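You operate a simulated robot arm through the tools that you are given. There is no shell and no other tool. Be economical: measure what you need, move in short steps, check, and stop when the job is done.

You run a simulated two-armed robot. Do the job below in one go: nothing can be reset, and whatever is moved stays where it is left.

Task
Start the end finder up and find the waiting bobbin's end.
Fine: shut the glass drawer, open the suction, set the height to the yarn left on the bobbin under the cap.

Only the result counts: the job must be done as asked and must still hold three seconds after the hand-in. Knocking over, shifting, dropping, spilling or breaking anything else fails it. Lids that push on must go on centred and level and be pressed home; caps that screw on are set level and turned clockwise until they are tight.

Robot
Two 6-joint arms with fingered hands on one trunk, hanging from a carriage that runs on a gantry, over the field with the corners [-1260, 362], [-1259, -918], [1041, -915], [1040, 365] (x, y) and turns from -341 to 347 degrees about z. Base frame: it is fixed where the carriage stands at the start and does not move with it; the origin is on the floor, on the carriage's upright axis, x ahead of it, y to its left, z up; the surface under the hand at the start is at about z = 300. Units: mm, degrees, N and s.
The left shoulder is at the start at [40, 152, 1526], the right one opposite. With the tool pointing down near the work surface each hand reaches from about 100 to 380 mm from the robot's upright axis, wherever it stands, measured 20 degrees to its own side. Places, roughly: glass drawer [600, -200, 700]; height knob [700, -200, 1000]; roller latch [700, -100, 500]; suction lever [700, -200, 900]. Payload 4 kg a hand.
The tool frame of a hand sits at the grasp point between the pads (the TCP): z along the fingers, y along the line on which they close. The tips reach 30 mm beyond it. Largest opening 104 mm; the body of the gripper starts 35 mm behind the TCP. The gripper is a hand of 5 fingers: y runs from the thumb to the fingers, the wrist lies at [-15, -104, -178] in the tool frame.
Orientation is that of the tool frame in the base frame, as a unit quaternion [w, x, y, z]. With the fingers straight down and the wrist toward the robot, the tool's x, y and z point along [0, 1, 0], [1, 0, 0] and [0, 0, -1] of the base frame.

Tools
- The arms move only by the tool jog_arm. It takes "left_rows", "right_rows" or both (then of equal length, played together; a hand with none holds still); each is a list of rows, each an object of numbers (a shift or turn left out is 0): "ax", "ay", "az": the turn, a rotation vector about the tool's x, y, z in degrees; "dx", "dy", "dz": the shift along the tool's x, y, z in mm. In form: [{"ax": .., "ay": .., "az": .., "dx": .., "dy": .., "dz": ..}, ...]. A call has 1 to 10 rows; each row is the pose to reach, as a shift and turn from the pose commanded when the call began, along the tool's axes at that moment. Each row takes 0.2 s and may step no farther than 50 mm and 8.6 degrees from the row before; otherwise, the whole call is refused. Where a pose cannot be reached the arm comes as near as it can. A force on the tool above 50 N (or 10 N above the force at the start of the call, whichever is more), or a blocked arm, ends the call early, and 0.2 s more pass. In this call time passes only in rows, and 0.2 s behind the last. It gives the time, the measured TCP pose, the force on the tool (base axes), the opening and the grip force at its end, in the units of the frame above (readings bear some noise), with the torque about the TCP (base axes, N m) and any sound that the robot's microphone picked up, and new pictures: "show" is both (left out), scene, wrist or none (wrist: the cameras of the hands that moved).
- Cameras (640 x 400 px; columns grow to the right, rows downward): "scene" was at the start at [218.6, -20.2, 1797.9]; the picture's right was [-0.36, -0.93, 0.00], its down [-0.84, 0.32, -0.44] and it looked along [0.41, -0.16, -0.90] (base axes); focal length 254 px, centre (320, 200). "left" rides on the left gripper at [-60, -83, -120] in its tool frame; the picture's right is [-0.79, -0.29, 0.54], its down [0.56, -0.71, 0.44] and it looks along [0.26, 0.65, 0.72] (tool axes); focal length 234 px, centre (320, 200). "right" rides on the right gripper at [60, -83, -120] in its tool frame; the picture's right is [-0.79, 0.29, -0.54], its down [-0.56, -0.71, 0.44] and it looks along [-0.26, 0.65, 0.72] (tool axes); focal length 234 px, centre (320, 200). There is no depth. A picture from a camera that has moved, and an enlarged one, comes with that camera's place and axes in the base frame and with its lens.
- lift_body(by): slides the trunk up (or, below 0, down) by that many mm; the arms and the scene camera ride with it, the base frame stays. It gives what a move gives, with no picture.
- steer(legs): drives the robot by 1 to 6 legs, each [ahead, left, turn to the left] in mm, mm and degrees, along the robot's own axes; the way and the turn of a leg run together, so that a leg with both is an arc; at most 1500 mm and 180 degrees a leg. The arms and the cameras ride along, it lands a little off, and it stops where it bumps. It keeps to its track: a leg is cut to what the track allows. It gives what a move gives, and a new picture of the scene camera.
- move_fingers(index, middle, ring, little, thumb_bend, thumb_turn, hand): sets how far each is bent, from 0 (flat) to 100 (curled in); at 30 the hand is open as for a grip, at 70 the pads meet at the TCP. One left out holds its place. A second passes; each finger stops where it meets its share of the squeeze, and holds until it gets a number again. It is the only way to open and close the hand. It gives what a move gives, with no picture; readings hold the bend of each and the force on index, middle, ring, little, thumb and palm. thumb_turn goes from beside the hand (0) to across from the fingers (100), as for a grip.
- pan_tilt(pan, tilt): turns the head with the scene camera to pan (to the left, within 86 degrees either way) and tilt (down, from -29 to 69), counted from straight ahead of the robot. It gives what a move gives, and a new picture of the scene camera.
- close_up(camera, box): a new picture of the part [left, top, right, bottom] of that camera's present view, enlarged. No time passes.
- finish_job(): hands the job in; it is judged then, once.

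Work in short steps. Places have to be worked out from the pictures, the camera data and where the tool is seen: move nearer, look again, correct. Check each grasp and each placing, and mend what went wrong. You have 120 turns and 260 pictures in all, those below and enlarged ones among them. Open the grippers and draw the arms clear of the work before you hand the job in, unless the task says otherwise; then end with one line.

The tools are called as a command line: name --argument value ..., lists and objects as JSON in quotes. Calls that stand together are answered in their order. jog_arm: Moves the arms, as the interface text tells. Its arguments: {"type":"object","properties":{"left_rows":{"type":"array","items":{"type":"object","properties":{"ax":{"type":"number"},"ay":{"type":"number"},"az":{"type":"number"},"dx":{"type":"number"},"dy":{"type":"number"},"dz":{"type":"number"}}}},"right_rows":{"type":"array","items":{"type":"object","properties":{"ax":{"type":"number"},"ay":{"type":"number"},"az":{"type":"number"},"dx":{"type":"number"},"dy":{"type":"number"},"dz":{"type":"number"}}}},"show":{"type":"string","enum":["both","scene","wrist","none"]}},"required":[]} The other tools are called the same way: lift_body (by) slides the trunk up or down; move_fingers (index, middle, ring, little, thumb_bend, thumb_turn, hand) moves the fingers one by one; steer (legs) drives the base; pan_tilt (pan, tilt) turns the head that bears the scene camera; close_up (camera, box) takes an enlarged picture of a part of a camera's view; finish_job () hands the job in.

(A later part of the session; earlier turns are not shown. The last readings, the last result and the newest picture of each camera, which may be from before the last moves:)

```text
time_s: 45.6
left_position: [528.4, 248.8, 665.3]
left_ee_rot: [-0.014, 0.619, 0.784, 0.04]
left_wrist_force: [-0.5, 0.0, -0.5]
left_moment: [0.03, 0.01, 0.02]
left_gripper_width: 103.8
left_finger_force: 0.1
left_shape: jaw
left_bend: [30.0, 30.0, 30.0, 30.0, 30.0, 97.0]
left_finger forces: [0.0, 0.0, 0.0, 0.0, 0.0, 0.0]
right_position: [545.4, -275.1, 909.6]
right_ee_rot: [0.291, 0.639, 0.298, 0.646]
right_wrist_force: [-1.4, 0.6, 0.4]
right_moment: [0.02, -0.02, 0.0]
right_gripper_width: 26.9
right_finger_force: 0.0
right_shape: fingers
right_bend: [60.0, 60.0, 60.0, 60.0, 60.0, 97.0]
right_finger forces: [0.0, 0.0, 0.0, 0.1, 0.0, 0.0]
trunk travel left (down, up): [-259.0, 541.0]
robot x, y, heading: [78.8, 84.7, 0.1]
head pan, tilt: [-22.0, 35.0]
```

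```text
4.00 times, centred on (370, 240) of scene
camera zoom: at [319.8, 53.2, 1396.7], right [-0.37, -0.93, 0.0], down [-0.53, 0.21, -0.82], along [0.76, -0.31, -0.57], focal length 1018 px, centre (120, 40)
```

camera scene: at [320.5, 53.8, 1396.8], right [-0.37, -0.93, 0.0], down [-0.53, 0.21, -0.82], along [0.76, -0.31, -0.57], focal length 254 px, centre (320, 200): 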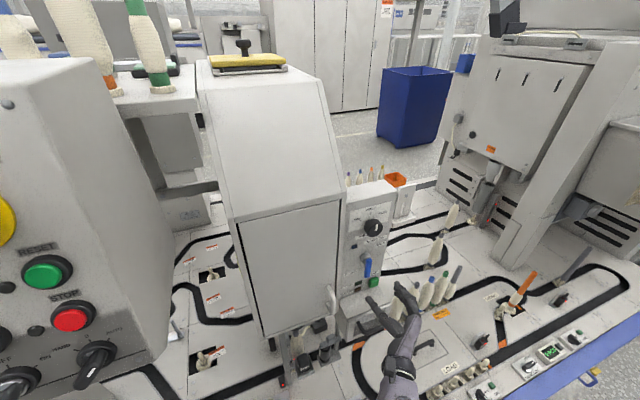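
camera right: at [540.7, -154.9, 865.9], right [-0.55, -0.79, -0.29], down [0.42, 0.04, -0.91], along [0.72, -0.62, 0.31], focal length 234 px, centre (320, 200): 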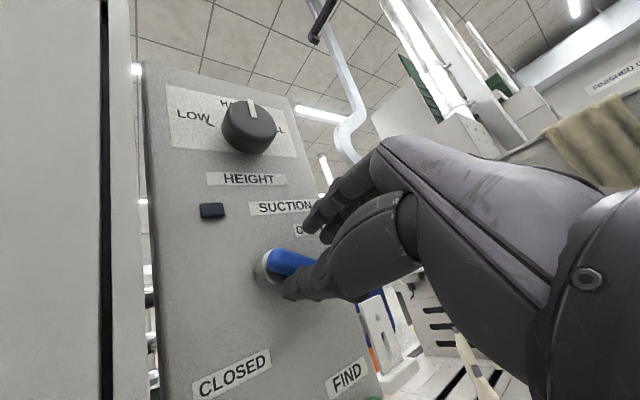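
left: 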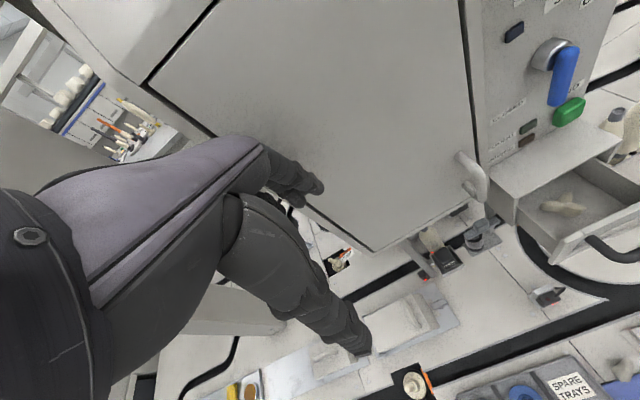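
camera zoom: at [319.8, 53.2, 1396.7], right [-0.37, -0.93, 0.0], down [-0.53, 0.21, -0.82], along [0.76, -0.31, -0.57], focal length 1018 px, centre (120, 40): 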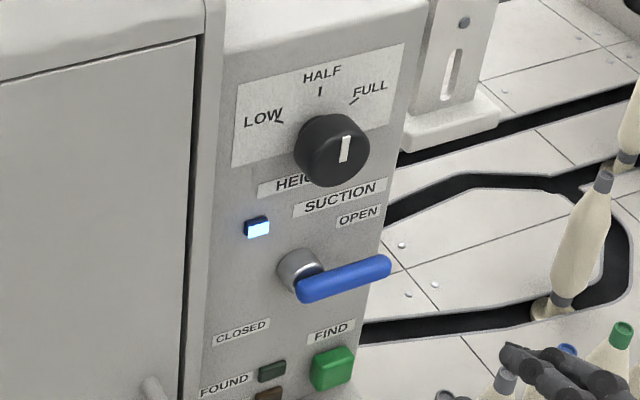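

Suction is open and lit. Next the knob: the hand's roll of about −49° is a good start for a clockwise turn. I raise the trunk 95, shift left 44, and open the hand.

move_fingers --hand "right" --index 30 --middle 38 --ring 38 --little 30 --thumb_bend 38

lift_body --by 95

steer --legs '[[0, 44, 0]]'

close_up --camera "right" --box '[0, 0, 640, 400]'

close_up --camera "scene" --box '[310, 200, 470, 340]'

```text
time_s: 46.6
left_position: [529.3, 250.3, 666.3]
left_ee_rot: [-0.013, 0.62, 0.784, 0.04]
left_wrist_force: [0.1, 0.3, -0.7]
left_moment: [0.0, -0.03, 0.0]
left_gripper_width: 103.9
left_finger_force: 0.1
left_shape: jaw
left_bend: [30.0, 30.0, 30.0, 30.0, 30.0, 97.0]
left_finger forces: [0.0, 0.0, 0.0, 0.0, 0.1, 0.0]
right_position: [546.7, -274.6, 910.9]
right_ee_rot: [0.291, 0.639, 0.297, 0.647]
right_wrist_force: [0.0, -0.2, 0.0]
right_moment: [-0.03, 0.01, -0.01]
right_gripper_width: 92.8
right_finger_force: 0.1
right_shape: fingers
right_bend: [30.0, 38.0, 38.0, 30.0, 38.0, 97.0]
right_finger forces: [0.0, 0.1, 0.1, 0.0, 0.0, 0.0]
trunk travel left (down, up): [-259.0, 541.0]
robot x, y, heading: [77.4, 82.8, 0.2]
head pan, tilt: [-22.0, 35.0]
```

```text
time_s: 47.9
left_position: [529.2, 249.0, 760.9]
left_ee_rot: [-0.014, 0.62, 0.784, 0.04]
left_wrist_force: [0.3, 0.2, 0.3]
left_moment: [0.01, -0.01, 0.02]
left_gripper_width: 103.9
left_finger_force: 0.1
left_shape: jaw
left_bend: [30.0, 30.0, 30.0, 30.0, 30.0, 97.0]
left_finger forces: [0.0, 0.0, 0.0, 0.1, 0.0, 0.1]
right_position: [547.0, -275.4, 1005.9]
right_ee_rot: [0.291, 0.639, 0.297, 0.647]
right_wrist_force: [-0.1, -0.1, -0.4]
right_moment: [0.01, 0.0, 0.0]
right_gripper_width: 92.9
right_finger_force: 0.1
right_shape: fingers
right_bend: [30.0, 38.0, 38.0, 30.0, 38.0, 97.0]
right_finger forces: [0.1, 0.1, 0.1, 0.1, 0.0, 0.0]
trunk travel left (down, up): [-354.0, 446.0]
robot x, y, heading: [77.3, 88.4, 0.2]
head pan, tilt: [-22.0, 35.0]
```

```text
time_s: 48.8
left_position: [528.9, 294.5, 761.7]
left_ee_rot: [-0.013, 0.619, 0.784, 0.041]
left_wrist_force: [0.3, -0.2, -0.4]
left_moment: [-0.02, 0.01, 0.01]
left_gripper_width: 103.7
left_finger_force: 0.0
left_shape: jaw
left_bend: [30.0, 30.0, 30.0, 30.0, 30.0, 97.0]
left_finger forces: [0.0, 0.0, 0.0, 0.0, 0.0, 0.1]
right_position: [547.2, -229.1, 1005.8]
right_ee_rot: [0.291, 0.639, 0.297, 0.647]
right_wrist_force: [-0.1, 0.3, 0.4]
right_moment: [0.04, 0.03, -0.02]
right_gripper_width: 93.0
right_finger_force: 0.1
right_shape: fingers
right_bend: [30.0, 38.0, 38.0, 30.0, 38.0, 97.0]
right_finger forces: [0.0, 0.1, 0.0, 0.1, 0.0, 0.1]
trunk travel left (down, up): [-354.0, 446.0]
robot x, y, heading: [78.6, 128.9, 0.0]
head pan, tilt: [-22.0, 35.0]
camera scene: at [320.6, 97.8, 1491.8], right [-0.37, -0.93, 0.0], down [-0.53, 0.21, -0.82], along [0.76, -0.3, -0.57], focal length 254 px, centre (320, 200)
```

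scene: 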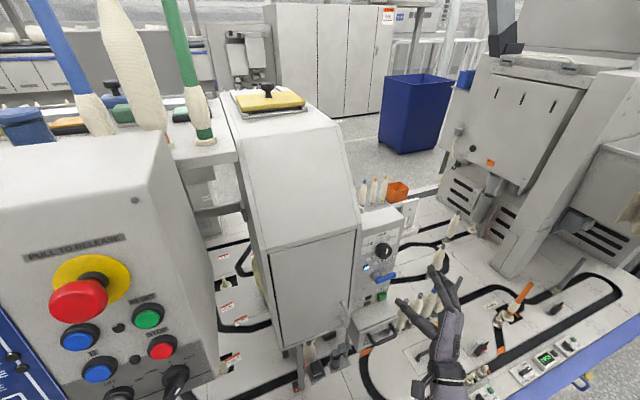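

```text
1.00 times, centred on (320, 200) of right (not enlarged: the box is as wide or as high as the picture)
camera zoom: at [424.6, -131.8, 980.1], right [-0.53, -0.79, -0.3], down [0.44, 0.05, -0.9], along [0.72, -0.61, 0.32], focal length 234 px, centre (320, 200)
```

zoom: 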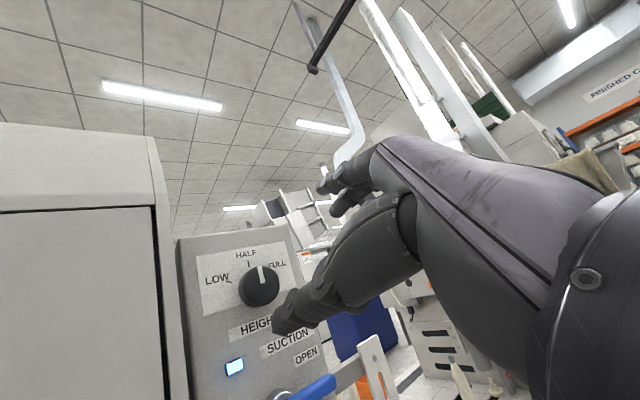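

```text
2.86 times, centred on (390, 270) of scene
camera zoom: at [320.6, 97.8, 1491.8], right [-0.37, -0.93, 0.0], down [-0.53, 0.21, -0.82], along [0.76, -0.3, -0.57], focal length 727 px, centre (120, 0)
```

zoom: 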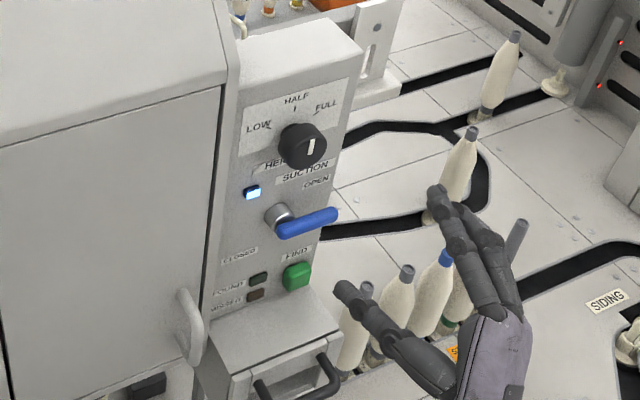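

Knob centre confirmed near [686,-231,1004], hand is centred. The console with the e-stop is near the left arm so I will avoid moving further left/up. I advance to the knob.

jog_arm --right_rows '[{"dz": 40}, {"dz": 80}, {"dz": 105}, {"dz": 120}, {"dz": 130}]' --show "wrist"

close_up --camera "scene" --box '[330, 220, 430, 300]'

```text
time_s: 50.0
left_position: [529.2, 293.3, 761.3]
left_ee_rot: [-0.014, 0.619, 0.784, 0.041]
left_wrist_force: [0.3, 0.3, -0.4]
left_moment: [0.01, 0.01, 0.01]
left_gripper_width: 104.0
left_finger_force: 0.1
left_shape: jaw
left_bend: [30.0, 30.0, 30.0, 30.0, 30.0, 97.0]
left_finger forces: [0.0, 0.0, 0.0, 0.1, 0.0, 0.1]
right_position: [677.1, -229.2, 1007.3]
right_ee_rot: [0.291, 0.64, 0.297, 0.646]
right_wrist_force: [0.7, -0.2, -0.2]
right_moment: [0.0, -0.02, 0.03]
right_gripper_width: 92.7
right_finger_force: 0.0
right_shape: fingers
right_bend: [30.0, 38.0, 38.0, 30.0, 38.0, 97.0]
right_finger forces: [0.0, 0.0, 0.1, 0.0, 0.1, 0.0]
trunk travel left (down, up): [-354.0, 446.0]
robot x, y, heading: [80.2, 125.5, 0.2]
head pan, tilt: [-22.0, 35.0]
camera right: at [554.7, -131.4, 982.2], right [-0.53, -0.79, -0.3], down [0.44, 0.04, -0.9], along [0.72, -0.61, 0.32], focal length 234 px, centre (320, 200)
```

right: 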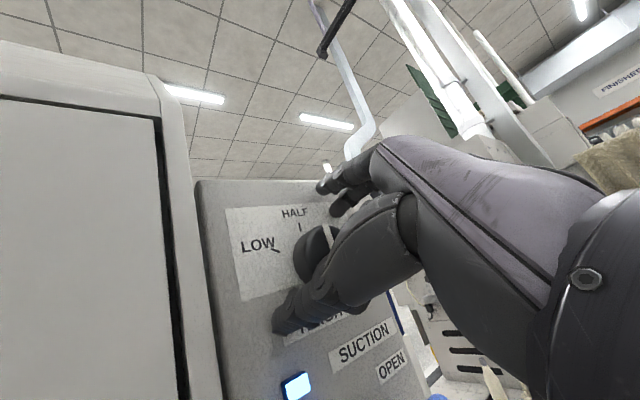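

```text
5.00 times, centred on (380, 260) of scene
camera zoom: at [320.7, 97.2, 1491.9], right [-0.37, -0.93, 0.0], down [-0.53, 0.21, -0.82], along [0.76, -0.31, -0.57], focal length 1272 px, centre (20, -100)
```

zoom: 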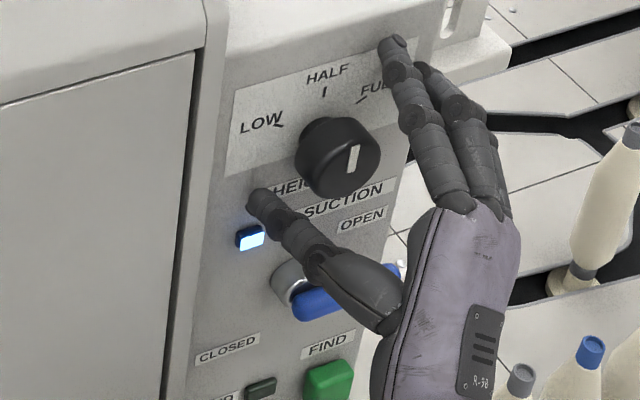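

The knob lies between thumb and fingers. I advance 8 mm and close the hand on it.

jog_arm --right_rows '[{"dz": 4}, {"dz": 8}]' --show "none"

move_fingers --hand "right" --index 48 --middle 65 --ring 65 --little 48 --thumb_bend 65

close_up --camera "scene" --box '[330, 220, 430, 300]'

```text
time_s: 50.6
left_position: [525.3, 292.8, 758.9]
left_ee_rot: [-0.014, 0.619, 0.784, 0.039]
left_wrist_force: [-0.7, 0.3, -0.9]
left_moment: [-0.01, -0.01, -0.01]
left_gripper_width: 103.8
left_finger_force: 0.0
left_shape: jaw
left_bend: [30.0, 30.0, 30.0, 30.0, 30.0, 97.0]
left_finger forces: [0.0, 0.0, 0.0, 0.0, 0.0, 0.0]
right_position: [678.6, -227.7, 1006.7]
right_ee_rot: [0.292, 0.643, 0.295, 0.644]
right_wrist_force: [-23.9, 4.8, 2.3]
right_moment: [-0.17, -0.78, -0.86]
right_gripper_width: 92.8
right_finger_force: 12.2
right_shape: fingers
right_bend: [30.0, 35.0, 38.0, 30.0, 38.0, 97.0]
right_finger forces: [0.0, 24.0, 0.1, 0.1, 0.0, 0.0]
trunk travel left (down, up): [-354.0, 446.0]
robot x, y, heading: [80.6, 129.5, 0.1]
head pan, tilt: [-22.0, 35.0]
```

```text
time_s: 51.6
left_position: [522.1, 292.6, 759.2]
left_ee_rot: [-0.016, 0.619, 0.784, 0.04]
left_wrist_force: [0.4, 0.0, -0.3]
left_moment: [-0.02, 0.01, 0.01]
left_gripper_width: 103.7
left_finger_force: 0.0
left_shape: jaw
left_bend: [30.0, 30.0, 30.0, 30.0, 30.0, 97.0]
left_finger forces: [0.0, 0.0, 0.0, 0.1, 0.0, 0.0]
right_position: [677.5, -228.5, 1004.9]
right_ee_rot: [0.291, 0.643, 0.296, 0.643]
right_wrist_force: [-37.7, 6.4, 5.8]
right_moment: [-0.55, -1.06, -0.75]
right_gripper_width: 50.5
right_finger_force: 21.0
right_shape: fingers
right_bend: [45.0, 36.0, 64.0, 48.0, 58.0, 97.0]
right_finger forces: [4.8, 24.0, 0.8, 0.1, 13.5, 0.1]
trunk travel left (down, up): [-354.0, 446.0]
robot x, y, heading: [74.1, 129.2, 0.1]
head pan, tilt: [-22.0, 35.0]
```

```text
5.00 times, centred on (380, 260) of scene
camera zoom: at [317.0, 97.6, 1490.8], right [-0.37, -0.93, 0.0], down [-0.54, 0.21, -0.82], along [0.76, -0.3, -0.58], focal length 1272 px, centre (20, -100)
```

zoom: 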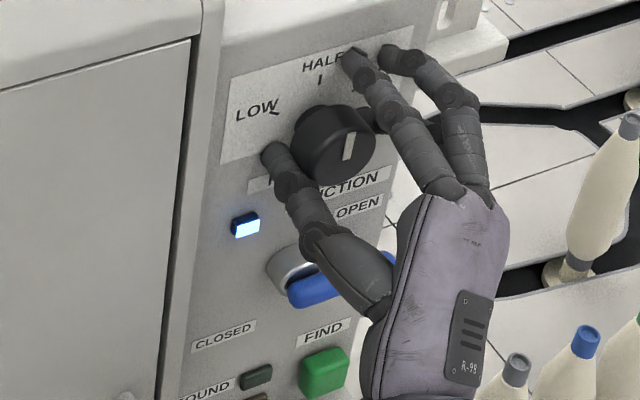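

The middle fingertip is pressing the panel face; I back off 15 mm, reopen, close around the knob there and then see.

jog_arm --right_rows '[{"dz": -10}, {"dz": -20}]' --show "none"

move_fingers --hand "right" --index 42 --middle 44 --ring 44 --little 42 --thumb_bend 44

close_up --camera "scene" --box '[330, 220, 430, 300]'

close_up --camera "right" --box '[180, 120, 440, 360]'

```text
time_s: 52.2
left_position: [530.2, 294.5, 761.5]
left_ee_rot: [-0.014, 0.619, 0.784, 0.041]
left_wrist_force: [0.1, 0.3, 0.0]
left_moment: [-0.01, -0.02, -0.04]
left_gripper_width: 104.0
left_finger_force: 0.0
left_shape: jaw
left_bend: [30.0, 30.0, 30.0, 30.0, 30.0, 97.0]
left_finger forces: [0.0, 0.1, 0.0, 0.0, 0.0, 0.0]
right_position: [664.4, -228.2, 1005.6]
right_ee_rot: [0.29, 0.641, 0.298, 0.645]
right_wrist_force: [5.1, 4.3, -3.5]
right_moment: [-0.01, 0.03, 0.04]
right_gripper_width: 45.4
right_finger_force: 3.2
right_shape: fingers
right_bend: [48.0, 45.0, 64.0, 48.0, 59.0, 96.0]
right_finger forces: [0.1, 0.0, 0.9, 0.0, 5.9, 0.0]
trunk travel left (down, up): [-354.0, 446.0]
robot x, y, heading: [78.6, 125.0, 0.1]
head pan, tilt: [-22.0, 35.0]
```

```text
time_s: 53.2
left_position: [527.9, 292.3, 760.4]
left_ee_rot: [-0.013, 0.619, 0.784, 0.041]
left_wrist_force: [0.3, 0.4, -0.7]
left_moment: [-0.01, 0.03, 0.01]
left_gripper_width: 104.0
left_finger_force: 0.1
left_shape: jaw
left_bend: [30.0, 30.0, 30.0, 30.0, 30.0, 97.0]
left_finger forces: [0.0, 0.1, 0.0, 0.0, 0.0, 0.1]
right_position: [664.5, -230.3, 1005.4]
right_ee_rot: [0.291, 0.639, 0.297, 0.647]
right_wrist_force: [0.1, 0.4, 0.5]
right_moment: [0.02, 0.02, 0.0]
right_gripper_width: 70.1
right_finger_force: 0.1
right_shape: fingers
right_bend: [42.0, 44.0, 44.0, 42.0, 44.0, 97.0]
right_finger forces: [0.0, 0.0, 0.1, 0.0, 0.0, 0.0]
trunk travel left (down, up): [-354.0, 446.0]
robot x, y, heading: [78.6, 129.7, 0.0]
head pan, tilt: [-22.0, 35.0]
```

```text
5.00 times, centred on (380, 260) of scene
camera zoom: at [320.6, 97.2, 1491.9], right [-0.37, -0.93, 0.0], down [-0.53, 0.21, -0.82], along [0.76, -0.31, -0.57], focal length 1272 px, centre (20, -100)
```

zoom: 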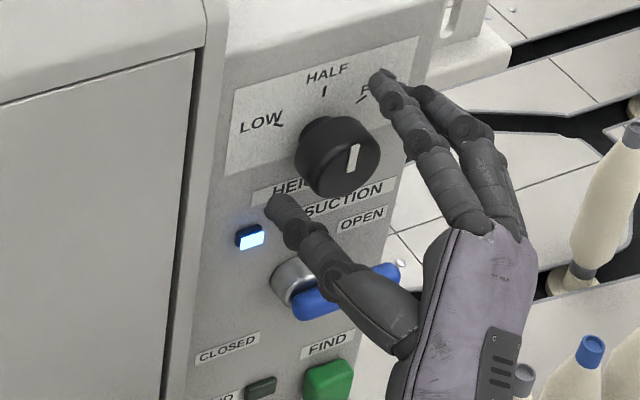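

```text
1.67 times, centred on (310, 240) of right
camera zoom: at [542.3, -131.6, 980.7], right [-0.53, -0.79, -0.3], down [0.44, 0.04, -0.9], along [0.72, -0.61, 0.32], focal length 390 px, centre (337, 133)
```

zoom: 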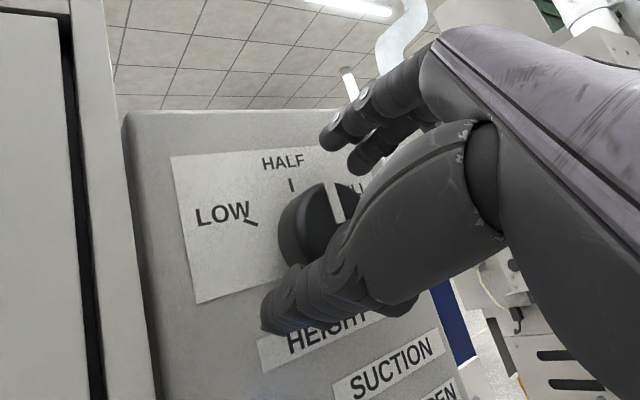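

At this depth the tips overlap the knob by about 10 mm. I close index, middle, ring and thumb on it.

move_fingers --hand "right" --index 60 --middle 66 --ring 66 --thumb_bend 66

close_up --camera "scene" --box '[340, 220, 420, 290]'

```text
time_s: 54.2
left_position: [528.6, 293.5, 761.6]
left_ee_rot: [-0.013, 0.619, 0.784, 0.041]
left_wrist_force: [0.1, 0.4, -0.2]
left_moment: [0.01, 0.01, 0.01]
left_gripper_width: 103.9
left_finger_force: 0.0
left_shape: jaw
left_bend: [30.0, 30.0, 30.0, 30.0, 30.0, 97.0]
left_finger forces: [0.0, 0.0, 0.0, 0.0, 0.1, 0.0]
right_position: [663.8, -229.1, 1007.4]
right_ee_rot: [0.291, 0.64, 0.296, 0.646]
right_wrist_force: [0.7, -0.5, -1.1]
right_moment: [-0.03, 0.01, -0.07]
right_gripper_width: 32.7
right_finger_force: 7.0
right_shape: fingers
right_bend: [59.0, 60.0, 65.0, 42.0, 58.0, 96.0]
right_finger forces: [0.3, 6.1, 0.6, 0.0, 7.1, 0.0]
trunk travel left (down, up): [-354.0, 446.0]
robot x, y, heading: [79.8, 125.4, 0.2]
head pan, tilt: [-22.0, 35.0]
```

```text
5.71 times, centred on (380, 255) of scene
camera zoom: at [320.5, 97.1, 1491.8], right [-0.37, -0.93, 0.0], down [-0.53, 0.21, -0.82], along [0.76, -0.31, -0.57], focal length 1454 px, centre (-23, -114)
```

zoom: 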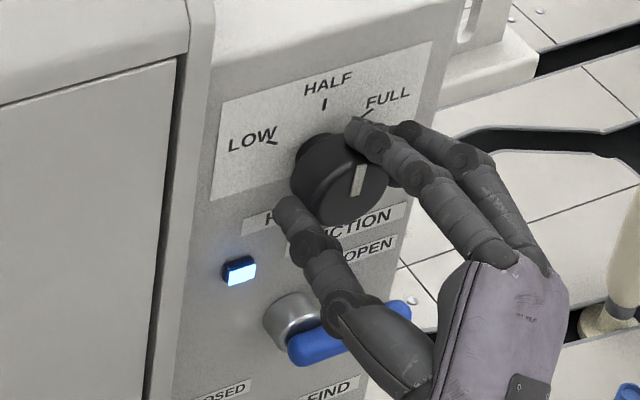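

The knob is held by middle finger and thumb at 6–7 N. I squeeze somewhat more and start the clockwise turn.

move_fingers --hand "right" --index 70 --middle 76 --ring 76 --thumb_bend 76

jog_arm --right_rows '[{"az": 8}, {"az": 16}, {"az": 24}]' --show "none"

close_up --camera "scene" --box '[340, 220, 420, 290]'

```text
time_s: 55.2
left_position: [529.7, 291.4, 761.2]
left_ee_rot: [-0.013, 0.619, 0.784, 0.04]
left_wrist_force: [0.4, 0.1, -0.1]
left_moment: [0.02, -0.03, 0.02]
left_gripper_width: 103.8
left_finger_force: 0.1
left_shape: jaw
left_bend: [30.0, 30.0, 30.0, 30.0, 30.0, 97.0]
left_finger forces: [0.1, 0.0, 0.0, 0.0, 0.0, 0.0]
right_position: [664.0, -231.1, 1007.3]
right_ee_rot: [0.291, 0.639, 0.297, 0.647]
right_wrist_force: [2.8, -11.2, 3.1]
right_moment: [-0.08, -0.07, -0.11]
right_gripper_width: 30.5
right_finger_force: 20.2
right_shape: fingers
right_bend: [62.0, 61.0, 72.0, 42.0, 58.0, 95.0]
right_finger forces: [6.6, 9.4, 11.1, 0.0, 12.6, 0.0]
trunk travel left (down, up): [-354.0, 446.0]
robot x, y, heading: [80.2, 129.1, 0.1]
head pan, tilt: [-22.0, 35.0]
```

```text
time_s: 56.0
left_position: [529.3, 288.3, 761.1]
left_ee_rot: [-0.013, 0.619, 0.784, 0.04]
left_wrist_force: [0.0, -0.5, 0.1]
left_moment: [-0.03, -0.02, -0.01]
left_gripper_width: 103.9
left_finger_force: 0.1
left_shape: jaw
left_bend: [30.0, 30.0, 30.0, 30.0, 30.0, 97.0]
left_finger forces: [0.1, 0.1, 0.0, 0.1, 0.0, 0.0]
right_position: [663.0, -232.9, 1006.5]
right_ee_rot: [0.151, 0.688, 0.157, 0.692]
right_wrist_force: [3.5, -18.6, -6.0]
right_moment: [-0.1, 0.06, -0.41]
right_gripper_width: 30.3
right_finger_force: 22.0
right_shape: fingers
right_bend: [61.0, 60.0, 72.0, 42.0, 59.0, 95.0]
right_finger forces: [6.8, 10.7, 15.9, 0.0, 10.3, 0.0]
trunk travel left (down, up): [-354.0, 446.0]
robot x, y, heading: [78.2, 126.9, 0.2]
head pan, tilt: [-22.0, 35.0]
```

```text
5.71 times, centred on (380, 255) of scene
camera zoom: at [320.8, 95.2, 1491.9], right [-0.37, -0.93, 0.0], down [-0.53, 0.21, -0.82], along [0.76, -0.31, -0.57], focal length 1454 px, centre (-23, -114)
```

zoom: 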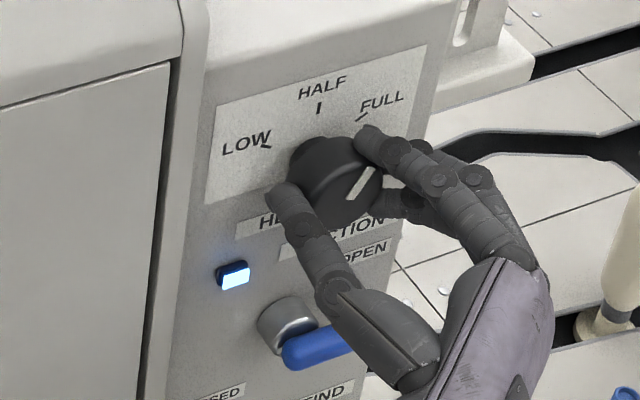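

The knob follows the hand. I turn another 36° toward FULL (60° in all).

jog_arm --right_rows '[{"az": 8}, {"az": 16}, {"az": 24}, {"az": 32}, {"az": 37}]' --show "none"

close_up --camera "scene" --box '[340, 220, 420, 290]'

```text
time_s: 57.2
left_position: [528.2, 290.2, 761.3]
left_ee_rot: [-0.013, 0.619, 0.784, 0.04]
left_wrist_force: [-0.3, -0.2, 1.2]
left_moment: [-0.03, -0.01, -0.04]
left_gripper_width: 104.0
left_finger_force: 0.1
left_shape: jaw
left_bend: [30.0, 30.0, 30.0, 30.0, 30.0, 97.0]
left_finger forces: [0.0, 0.0, 0.1, 0.1, 0.0, 0.0]
right_position: [663.3, -233.0, 1005.9]
right_ee_rot: [-0.076, 0.703, -0.069, 0.703]
right_wrist_force: [5.0, -22.4, -15.0]
right_moment: [-0.19, 0.35, -0.61]
right_gripper_width: 29.7
right_finger_force: 21.6
right_shape: fingers
right_bend: [59.0, 57.0, 62.0, 42.0, 61.0, 97.0]
right_finger forces: [9.0, 14.0, 13.9, 0.0, 6.8, 0.1]
trunk travel left (down, up): [-354.0, 446.0]
robot x, y, heading: [79.5, 130.4, 0.2]
head pan, tilt: [-22.0, 35.0]
```

```text
5.71 times, centred on (380, 255) of scene
camera zoom: at [320.2, 95.2, 1491.8], right [-0.37, -0.93, 0.0], down [-0.53, 0.21, -0.82], along [0.76, -0.31, -0.57], focal length 1454 px, centre (-23, -114)
```

zoom: 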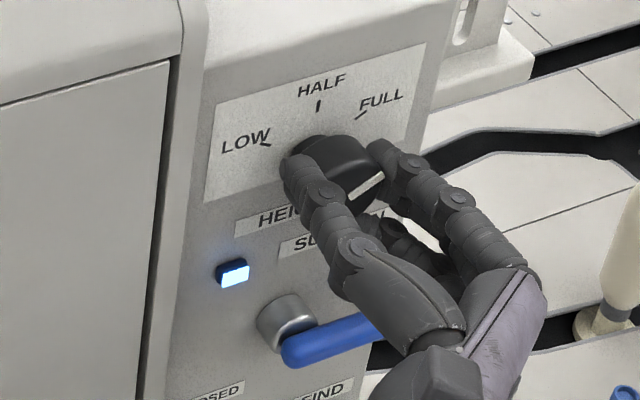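

The pointer now seems parallel with the FULL mark. I release and draw back to inspect.

move_fingers --hand "right" --index 38 --middle 40 --ring 40 --little 38 --thumb_bend 38

jog_arm --right_rows '[{"dz": -40}, {"dz": -80}, {"dz": -120}]' --show "wrist"

close_up --camera "scene" --box '[340, 220, 420, 290]'

```text
time_s: 58.2
left_position: [528.8, 292.9, 761.7]
left_ee_rot: [-0.014, 0.62, 0.784, 0.041]
left_wrist_force: [-0.3, 0.2, -0.3]
left_moment: [0.02, 0.02, 0.03]
left_gripper_width: 103.7
left_finger_force: 0.0
left_shape: jaw
left_bend: [30.0, 30.0, 30.0, 30.0, 30.0, 97.0]
left_finger forces: [0.0, 0.1, 0.0, 0.1, 0.1, 0.1]
right_position: [664.1, -229.9, 1006.1]
right_ee_rot: [-0.078, 0.701, -0.069, 0.705]
right_wrist_force: [-0.3, -1.3, -0.5]
right_moment: [-0.04, 0.02, 0.03]
right_gripper_width: 82.5
right_finger_force: 0.1
right_shape: fingers
right_bend: [38.0, 40.0, 40.0, 38.0, 38.0, 97.0]
right_finger forces: [0.0, 0.0, 0.1, 0.1, 0.1, 0.0]
trunk travel left (down, up): [-354.0, 446.0]
robot x, y, heading: [78.1, 124.6, 0.2]
head pan, tilt: [-22.0, 35.0]
```

```text
time_s: 59.0
left_position: [525.6, 293.0, 760.1]
left_ee_rot: [-0.014, 0.618, 0.785, 0.04]
left_wrist_force: [0.0, 0.5, 0.0]
left_moment: [0.02, -0.02, 0.01]
left_gripper_width: 103.7
left_finger_force: 0.0
left_shape: jaw
left_bend: [30.0, 30.0, 30.0, 30.0, 30.0, 97.0]
left_finger forces: [0.1, 0.0, 0.0, 0.0, 0.1, 0.0]
right_position: [542.9, -231.2, 1005.5]
right_ee_rot: [-0.078, 0.703, -0.069, 0.704]
right_wrist_force: [-0.4, 0.6, -0.8]
right_moment: [-0.05, 0.0, 0.03]
right_gripper_width: 82.7
right_finger_force: 0.0
right_shape: fingers
right_bend: [38.0, 40.0, 40.0, 38.0, 38.0, 97.0]
right_finger forces: [0.0, 0.0, 0.1, 0.1, 0.0, 0.1]
trunk travel left (down, up): [-354.0, 446.0]
robot x, y, heading: [79.2, 128.4, 0.2]
head pan, tilt: [-22.0, 35.0]
camera right: at [419.6, -164.1, 1079.8], right [-0.54, -0.13, -0.83], down [0.43, 0.81, -0.4], along [0.73, -0.57, -0.38], focal length 234 px, centre (320, 200)
```

right: 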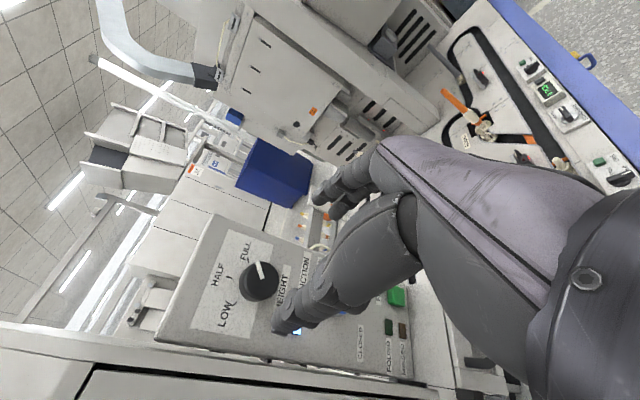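

```text
5.71 times, centred on (380, 255) of scene
camera zoom: at [319.5, 97.2, 1491.6], right [-0.37, -0.93, 0.0], down [-0.53, 0.21, -0.82], along [0.76, -0.31, -0.57], focal length 1454 px, centre (-23, -114)
```

zoom: 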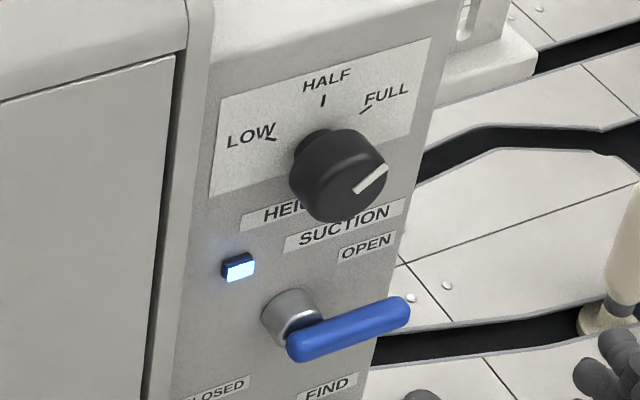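

Knob pointer aligns with FULL, lever open, lamp on. Now FIND at about [705,-272,762]: I level the roll, tilt the hand 45° down, and point the index finger.

jog_arm --right_rows '[{"az": -6}, {"az": -12}]' --show "none"

jog_arm --right_rows '[{"ay": -8}, {"ay": -16}, {"ay": -24}, {"ay": -32}, {"ay": -40}]' --show "none"

move_fingers --hand "right" --index 30 --middle 95 --ring 95 --little 95 --thumb_bend 50

lift_body --by -200

pan_tilt --pan -38 --tilt 40

```text
time_s: 59.6
left_position: [528.7, 292.8, 760.8]
left_ee_rot: [-0.014, 0.619, 0.784, 0.041]
left_wrist_force: [-0.3, -0.1, -0.3]
left_moment: [-0.02, 0.03, -0.02]
left_gripper_width: 104.0
left_finger_force: 0.2
left_shape: jaw
left_bend: [30.0, 30.0, 30.0, 30.0, 30.0, 97.0]
left_finger forces: [0.0, 0.1, 0.0, 0.0, 0.1, 0.1]
right_position: [544.2, -231.8, 1006.3]
right_ee_rot: [-0.003, 0.705, 0.006, 0.709]
right_wrist_force: [0.1, -0.2, 0.3]
right_moment: [0.02, 0.02, -0.03]
right_gripper_width: 82.7
right_finger_force: 0.0
right_shape: fingers
right_bend: [38.0, 40.0, 40.0, 38.0, 38.0, 97.0]
right_finger forces: [0.0, 0.0, 0.0, 0.0, 0.0, 0.0]
trunk travel left (down, up): [-354.0, 446.0]
robot x, y, heading: [75.3, 130.2, -0.0]
head pan, tilt: [-22.0, 35.0]
```

```text
time_s: 60.8
left_position: [530.7, 293.2, 761.9]
left_ee_rot: [-0.013, 0.62, 0.784, 0.04]
left_wrist_force: [0.1, -1.3, 0.7]
left_moment: [0.02, 0.01, -0.01]
left_gripper_width: 103.9
left_finger_force: 0.0
left_shape: jaw
left_bend: [30.0, 30.0, 30.0, 30.0, 30.0, 97.0]
left_finger forces: [0.0, 0.0, 0.0, 0.1, 0.1, 0.0]
right_position: [544.1, -231.2, 1006.8]
right_ee_rot: [-0.001, 0.906, 0.006, 0.424]
right_wrist_force: [0.2, -0.3, 0.5]
right_moment: [-0.02, 0.03, -0.02]
right_gripper_width: 82.9
right_finger_force: 0.1
right_shape: fingers
right_bend: [38.0, 40.0, 40.0, 38.0, 38.0, 97.0]
right_finger forces: [0.1, 0.0, 0.0, 0.0, 0.0, 0.0]
trunk travel left (down, up): [-354.0, 446.0]
robot x, y, heading: [77.1, 128.0, 0.4]
head pan, tilt: [-22.0, 35.0]
```

```text
time_s: 61.8
left_position: [530.0, 292.2, 760.6]
left_ee_rot: [-0.013, 0.619, 0.784, 0.041]
left_wrist_force: [0.5, 0.1, 0.3]
left_moment: [0.02, -0.02, 0.02]
left_gripper_width: 103.8
left_finger_force: 0.0
left_shape: jaw
left_bend: [30.0, 30.0, 30.0, 30.0, 30.0, 97.0]
left_finger forces: [0.0, 0.1, 0.1, 0.1, 0.0, 0.0]
right_position: [544.3, -231.4, 1005.4]
right_ee_rot: [-0.001, 0.905, 0.006, 0.425]
right_wrist_force: [0.0, 0.2, 0.0]
right_moment: [0.03, 0.01, 0.0]
right_gripper_width: 78.1
right_finger_force: 0.0
right_shape: fingers
right_bend: [30.0, 95.0, 95.0, 95.0, 50.0, 97.0]
right_finger forces: [0.0, 0.1, 0.1, 0.1, 0.1, 0.0]
trunk travel left (down, up): [-354.0, 446.0]
robot x, y, heading: [77.2, 126.0, 0.1]
head pan, tilt: [-22.0, 35.0]
```

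```text
time_s: 63.9
left_position: [528.8, 292.6, 560.1]
left_ee_rot: [-0.012, 0.619, 0.784, 0.04]
left_wrist_force: [-0.3, -0.6, 0.1]
left_moment: [-0.01, 0.01, 0.03]
left_gripper_width: 104.1
left_finger_force: 0.1
left_shape: jaw
left_bend: [30.0, 30.0, 30.0, 30.0, 30.0, 97.0]
left_finger forces: [0.1, 0.0, 0.0, 0.0, 0.0, 0.1]
right_position: [545.0, -230.7, 805.4]
right_ee_rot: [-0.002, 0.905, 0.006, 0.425]
right_wrist_force: [0.9, 1.0, -0.8]
right_moment: [0.02, 0.02, 0.04]
right_gripper_width: 78.0
right_finger_force: 0.0
right_shape: fingers
right_bend: [30.0, 95.0, 95.0, 95.0, 50.0, 97.0]
right_finger forces: [0.0, 0.1, 0.0, 0.0, 0.0, 0.0]
trunk travel left (down, up): [-154.0, 646.0]
robot x, y, heading: [78.1, 127.4, 0.2]
head pan, tilt: [-22.0, 35.0]
```

```text
time_s: 64.7
left_position: [528.1, 292.9, 561.4]
left_ee_rot: [-0.013, 0.62, 0.784, 0.041]
left_wrist_force: [0.5, 0.1, -0.2]
left_moment: [-0.02, -0.03, 0.0]
left_gripper_width: 103.9
left_finger_force: 0.1
left_shape: jaw
left_bend: [30.0, 30.0, 30.0, 30.0, 30.0, 97.0]
left_finger forces: [0.0, 0.0, 0.1, 0.0, 0.0, 0.0]
right_position: [544.3, -230.9, 804.8]
right_ee_rot: [-0.002, 0.905, 0.007, 0.425]
right_wrist_force: [0.5, 0.9, 0.0]
right_moment: [-0.06, 0.01, -0.01]
right_gripper_width: 78.1
right_finger_force: 0.1
right_shape: fingers
right_bend: [30.0, 95.0, 95.0, 95.0, 50.0, 97.0]
right_finger forces: [0.0, 0.0, 0.0, 0.0, 0.0, 0.1]
trunk travel left (down, up): [-154.0, 646.0]
robot x, y, heading: [75.4, 125.1, 0.1]
head pan, tilt: [-38.0, 40.0]
camera scene: at [306.0, 77.8, 1284.3], right [-0.61, -0.79, 0.0], down [-0.51, 0.39, -0.77], along [0.61, -0.47, -0.64], focal length 254 px, centre (320, 200)
```

scene: 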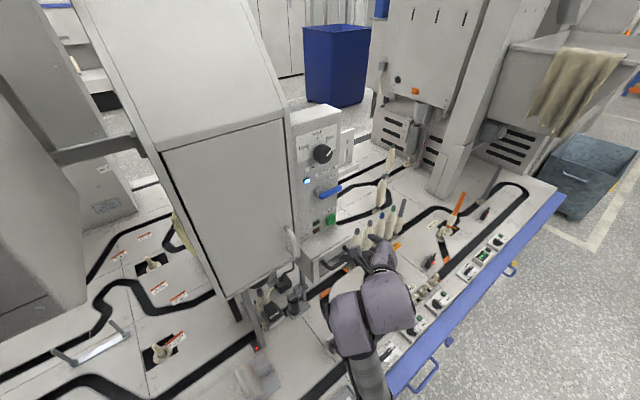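

I zoom in to locate the index tip relative to the FIND button.

close_up --camera "scene" --box '[300, 170, 420, 280]'

close_up --camera "right" --box '[0, 0, 640, 400]'

```text
3.64 times, centred on (360, 225) of scene
camera zoom: at [306.0, 77.8, 1284.3], right [-0.61, -0.79, 0.0], down [-0.51, 0.39, -0.77], along [0.61, -0.47, -0.64], focal length 925 px, centre (174, 109)
```

zoom: 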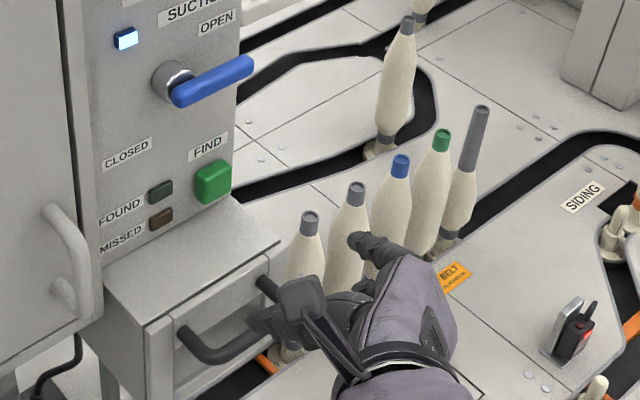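

```text
1.00 times, centred on (320, 200) of right (not enlarged: the box is as wide or as high as the picture)
camera zoom: at [488.7, -148.7, 927.2], right [-0.92, -0.3, -0.26], down [-0.03, 0.7, -0.71], along [0.4, -0.64, -0.65], focal length 234 px, centre (320, 200)
```

zoom: 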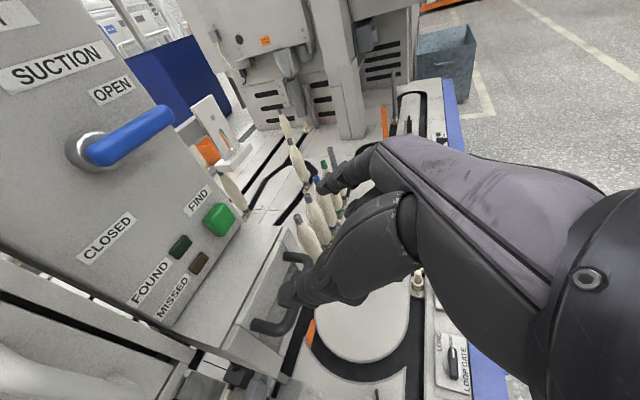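

Index tip is near [565,-281,811]. I curl the thumb away, lower ~43 mm, shift 8 mm left, then advance most of the way.

move_fingers --hand "right" --thumb_bend 80

jog_arm --right_rows '[{"dx": -16.5, "dy": -4, "dz": 13.7}, {"dx": -33, "dy": -8, "dz": 27.4}, {"dx": -13.8, "dy": -8, "dz": 50.5}, {"dx": 5.3, "dy": -8, "dz": 73.5}, {"dx": 24.5, "dy": -8, "dz": 96.6}]' --show "wrist"

close_up --camera "scene" --box '[300, 170, 420, 280]'

```text
time_s: 65.7
left_position: [529.7, 292.5, 560.5]
left_ee_rot: [-0.013, 0.619, 0.784, 0.041]
left_wrist_force: [-0.6, 0.3, -0.3]
left_moment: [-0.01, -0.03, 0.01]
left_gripper_width: 103.7
left_finger_force: 0.1
left_shape: jaw
left_bend: [30.0, 30.0, 30.0, 30.0, 30.0, 97.0]
left_finger forces: [0.0, 0.1, 0.0, 0.0, 0.1, 0.0]
right_position: [545.6, -230.9, 807.0]
right_ee_rot: [-0.001, 0.905, 0.006, 0.425]
right_wrist_force: [0.8, 0.2, 0.0]
right_moment: [0.01, -0.01, 0.0]
right_gripper_width: 34.2
right_finger_force: 0.0
right_shape: fingers
right_bend: [30.0, 95.0, 95.0, 95.0, 80.0, 97.0]
right_finger forces: [0.1, 0.0, 0.0, 0.1, 0.1, 0.0]
trunk travel left (down, up): [-154.0, 646.0]
robot x, y, heading: [79.3, 131.3, 0.0]
head pan, tilt: [-38.0, 40.0]
```

```text
time_s: 66.9
left_position: [530.1, 293.3, 562.1]
left_ee_rot: [-0.014, 0.619, 0.784, 0.041]
left_wrist_force: [0.3, -0.6, 0.4]
left_moment: [-0.01, 0.01, 0.0]
left_gripper_width: 103.9
left_finger_force: 0.0
left_shape: jaw
left_bend: [30.0, 30.0, 30.0, 30.0, 30.0, 97.0]
left_finger forces: [0.1, 0.1, 0.1, 0.1, 0.0, 0.0]
right_position: [635.5, -221.8, 762.8]
right_ee_rot: [-0.001, 0.905, 0.006, 0.426]
right_wrist_force: [-0.1, -0.3, 0.0]
right_moment: [-0.02, 0.01, -0.01]
right_gripper_width: 34.2
right_finger_force: 0.0
right_shape: fingers
right_bend: [30.0, 95.0, 95.0, 95.0, 80.0, 97.0]
right_finger forces: [0.1, 0.1, 0.0, 0.0, 0.0, 0.0]
trunk travel left (down, up): [-154.0, 646.0]
robot x, y, heading: [78.4, 129.0, -0.1]
head pan, tilt: [-38.0, 40.0]
camera right: at [579.4, -139.4, 884.6], right [-0.92, -0.3, -0.26], down [-0.03, 0.7, -0.71], along [0.4, -0.64, -0.65], focal length 234 px, centre (320, 200)
```

right: 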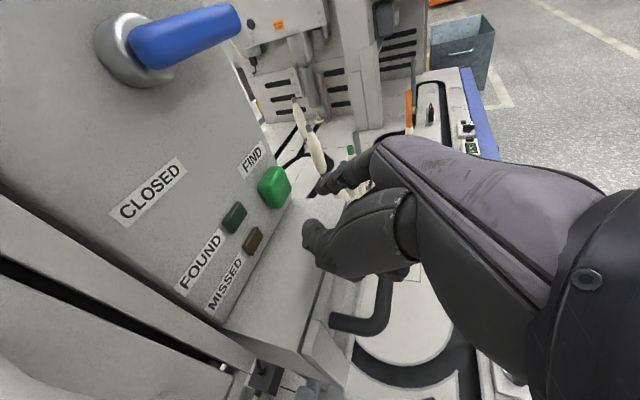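

```text
3.64 times, centred on (360, 225) of scene
camera zoom: at [306.7, 77.7, 1284.5], right [-0.61, -0.79, 0.0], down [-0.51, 0.39, -0.77], along [0.61, -0.47, -0.64], focal length 925 px, centre (174, 109)
```

zoom: 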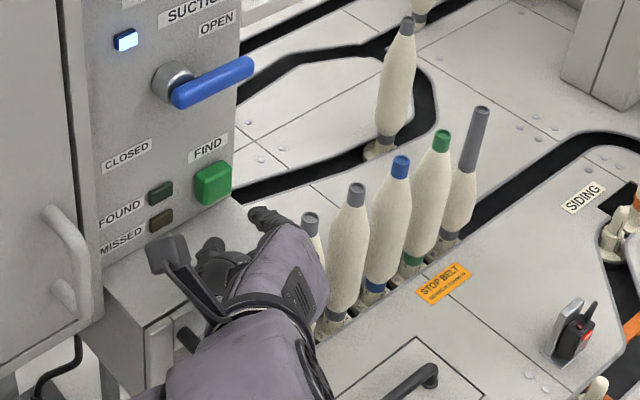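

The index tip is at about [654,-272,772], 50 mm short of the button and aligned. I press forward in small steps.

jog_arm --right_rows '[{"dx": 9.6, "dz": 11.5}, {"dx": 19.2, "dz": 23.1}, {"dx": 25.6, "dz": 30.8}, {"dx": 30, "dz": 36.1}]' --show "wrist"

close_up --camera "scene" --box '[300, 170, 420, 280]'

```text
time_s: 67.9
left_position: [522.4, 293.3, 559.8]
left_ee_rot: [-0.015, 0.619, 0.784, 0.04]
left_wrist_force: [-0.9, 0.4, 0.0]
left_moment: [0.02, -0.01, -0.01]
left_gripper_width: 104.0
left_finger_force: 0.1
left_shape: jaw
left_bend: [30.0, 30.0, 30.0, 30.0, 30.0, 97.0]
left_finger forces: [0.0, 0.0, 0.0, 0.0, 0.0, 0.0]
right_position: [674.0, -220.7, 762.3]
right_ee_rot: [0.0, 0.906, 0.004, 0.423]
right_wrist_force: [-20.8, 4.7, 3.9]
right_moment: [-0.26, -0.03, -1.17]
right_gripper_width: 36.1
right_finger_force: 10.7
right_shape: fingers
right_bend: [29.0, 95.0, 95.0, 95.0, 80.0, 97.0]
right_finger forces: [21.1, 0.1, 0.0, 0.0, 0.0, 0.0]
trunk travel left (down, up): [-154.0, 646.0]
robot x, y, heading: [76.9, 125.5, 0.0]
head pan, tilt: [-38.0, 40.0]
heard: click
camera right: at [619.6, -138.4, 882.5], right [-0.92, -0.3, -0.26], down [-0.03, 0.7, -0.71], along [0.39, -0.65, -0.66], focal length 234 px, centre (320, 200)
```

right: 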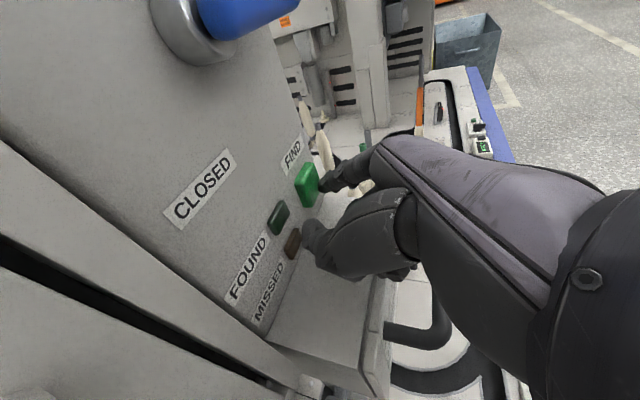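

```text
3.64 times, centred on (360, 225) of scene
camera zoom: at [302.1, 78.2, 1283.6], right [-0.61, -0.79, 0.0], down [-0.51, 0.4, -0.76], along [0.6, -0.47, -0.65], focal length 925 px, centre (174, 109)
```

zoom: 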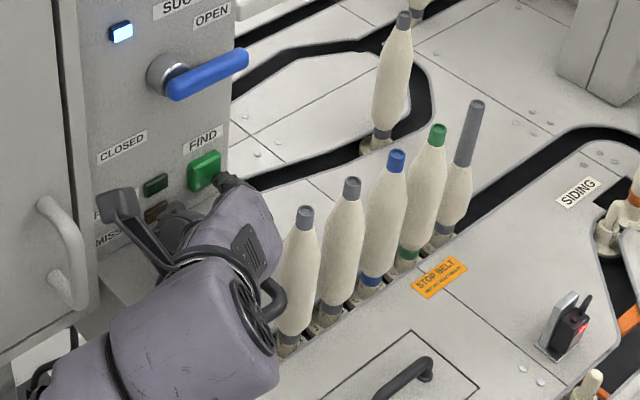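

A click was heard. I withdraw and look at the FOUND/MISSED lamps.

jog_arm --right_rows '[{"dx": -20, "dz": -24}, {"dx": -48, "dz": -58}, {"dx": -76, "dz": -92}]' --show "wrist"

close_up --camera "scene" --box '[280, 120, 400, 280]'

```text
time_s: 68.7
left_position: [529.0, 292.7, 561.4]
left_ee_rot: [-0.014, 0.62, 0.784, 0.04]
left_wrist_force: [-0.9, -0.1, -0.1]
left_moment: [0.01, -0.03, 0.0]
left_gripper_width: 103.7
left_finger_force: 0.0
left_shape: jaw
left_bend: [30.0, 30.0, 30.0, 30.0, 30.0, 97.0]
left_finger forces: [0.1, 0.0, 0.0, 0.0, 0.1, 0.1]
right_position: [561.0, -223.4, 762.9]
right_ee_rot: [-0.001, 0.905, 0.007, 0.425]
right_wrist_force: [-0.1, -0.3, -0.2]
right_moment: [0.02, 0.01, 0.02]
right_gripper_width: 34.2
right_finger_force: 0.1
right_shape: fingers
right_bend: [30.0, 95.0, 95.0, 95.0, 80.0, 97.0]
right_finger forces: [0.0, 0.0, 0.0, 0.0, 0.1, 0.1]
trunk travel left (down, up): [-154.0, 646.0]
robot x, y, heading: [77.4, 130.0, 0.2]
head pan, tilt: [-38.0, 40.0]
camera right: at [505.0, -140.0, 884.8], right [-0.92, -0.3, -0.26], down [-0.03, 0.7, -0.71], along [0.4, -0.64, -0.65], focal length 234 px, centre (320, 200)
```

right: 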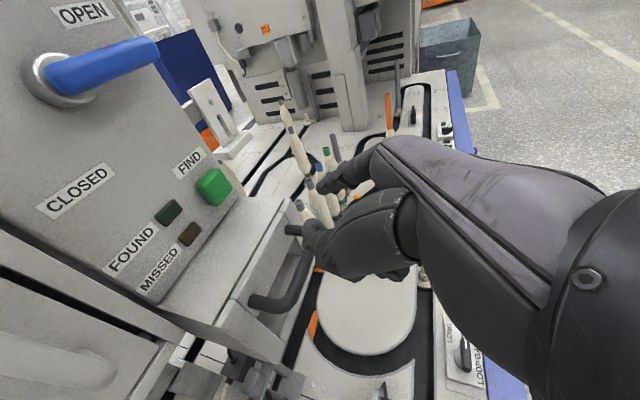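

```text
2.50 times, centred on (340, 200) of scene
camera zoom: at [305.4, 77.7, 1284.2], right [-0.61, -0.79, 0.0], down [-0.51, 0.39, -0.77], along [0.6, -0.47, -0.64], focal length 636 px, centre (270, 200)
```

zoom: 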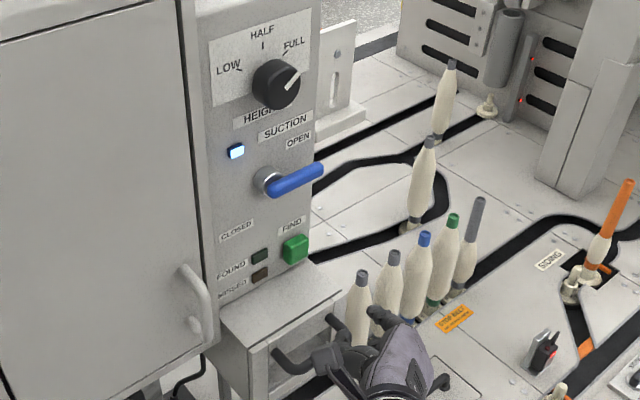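

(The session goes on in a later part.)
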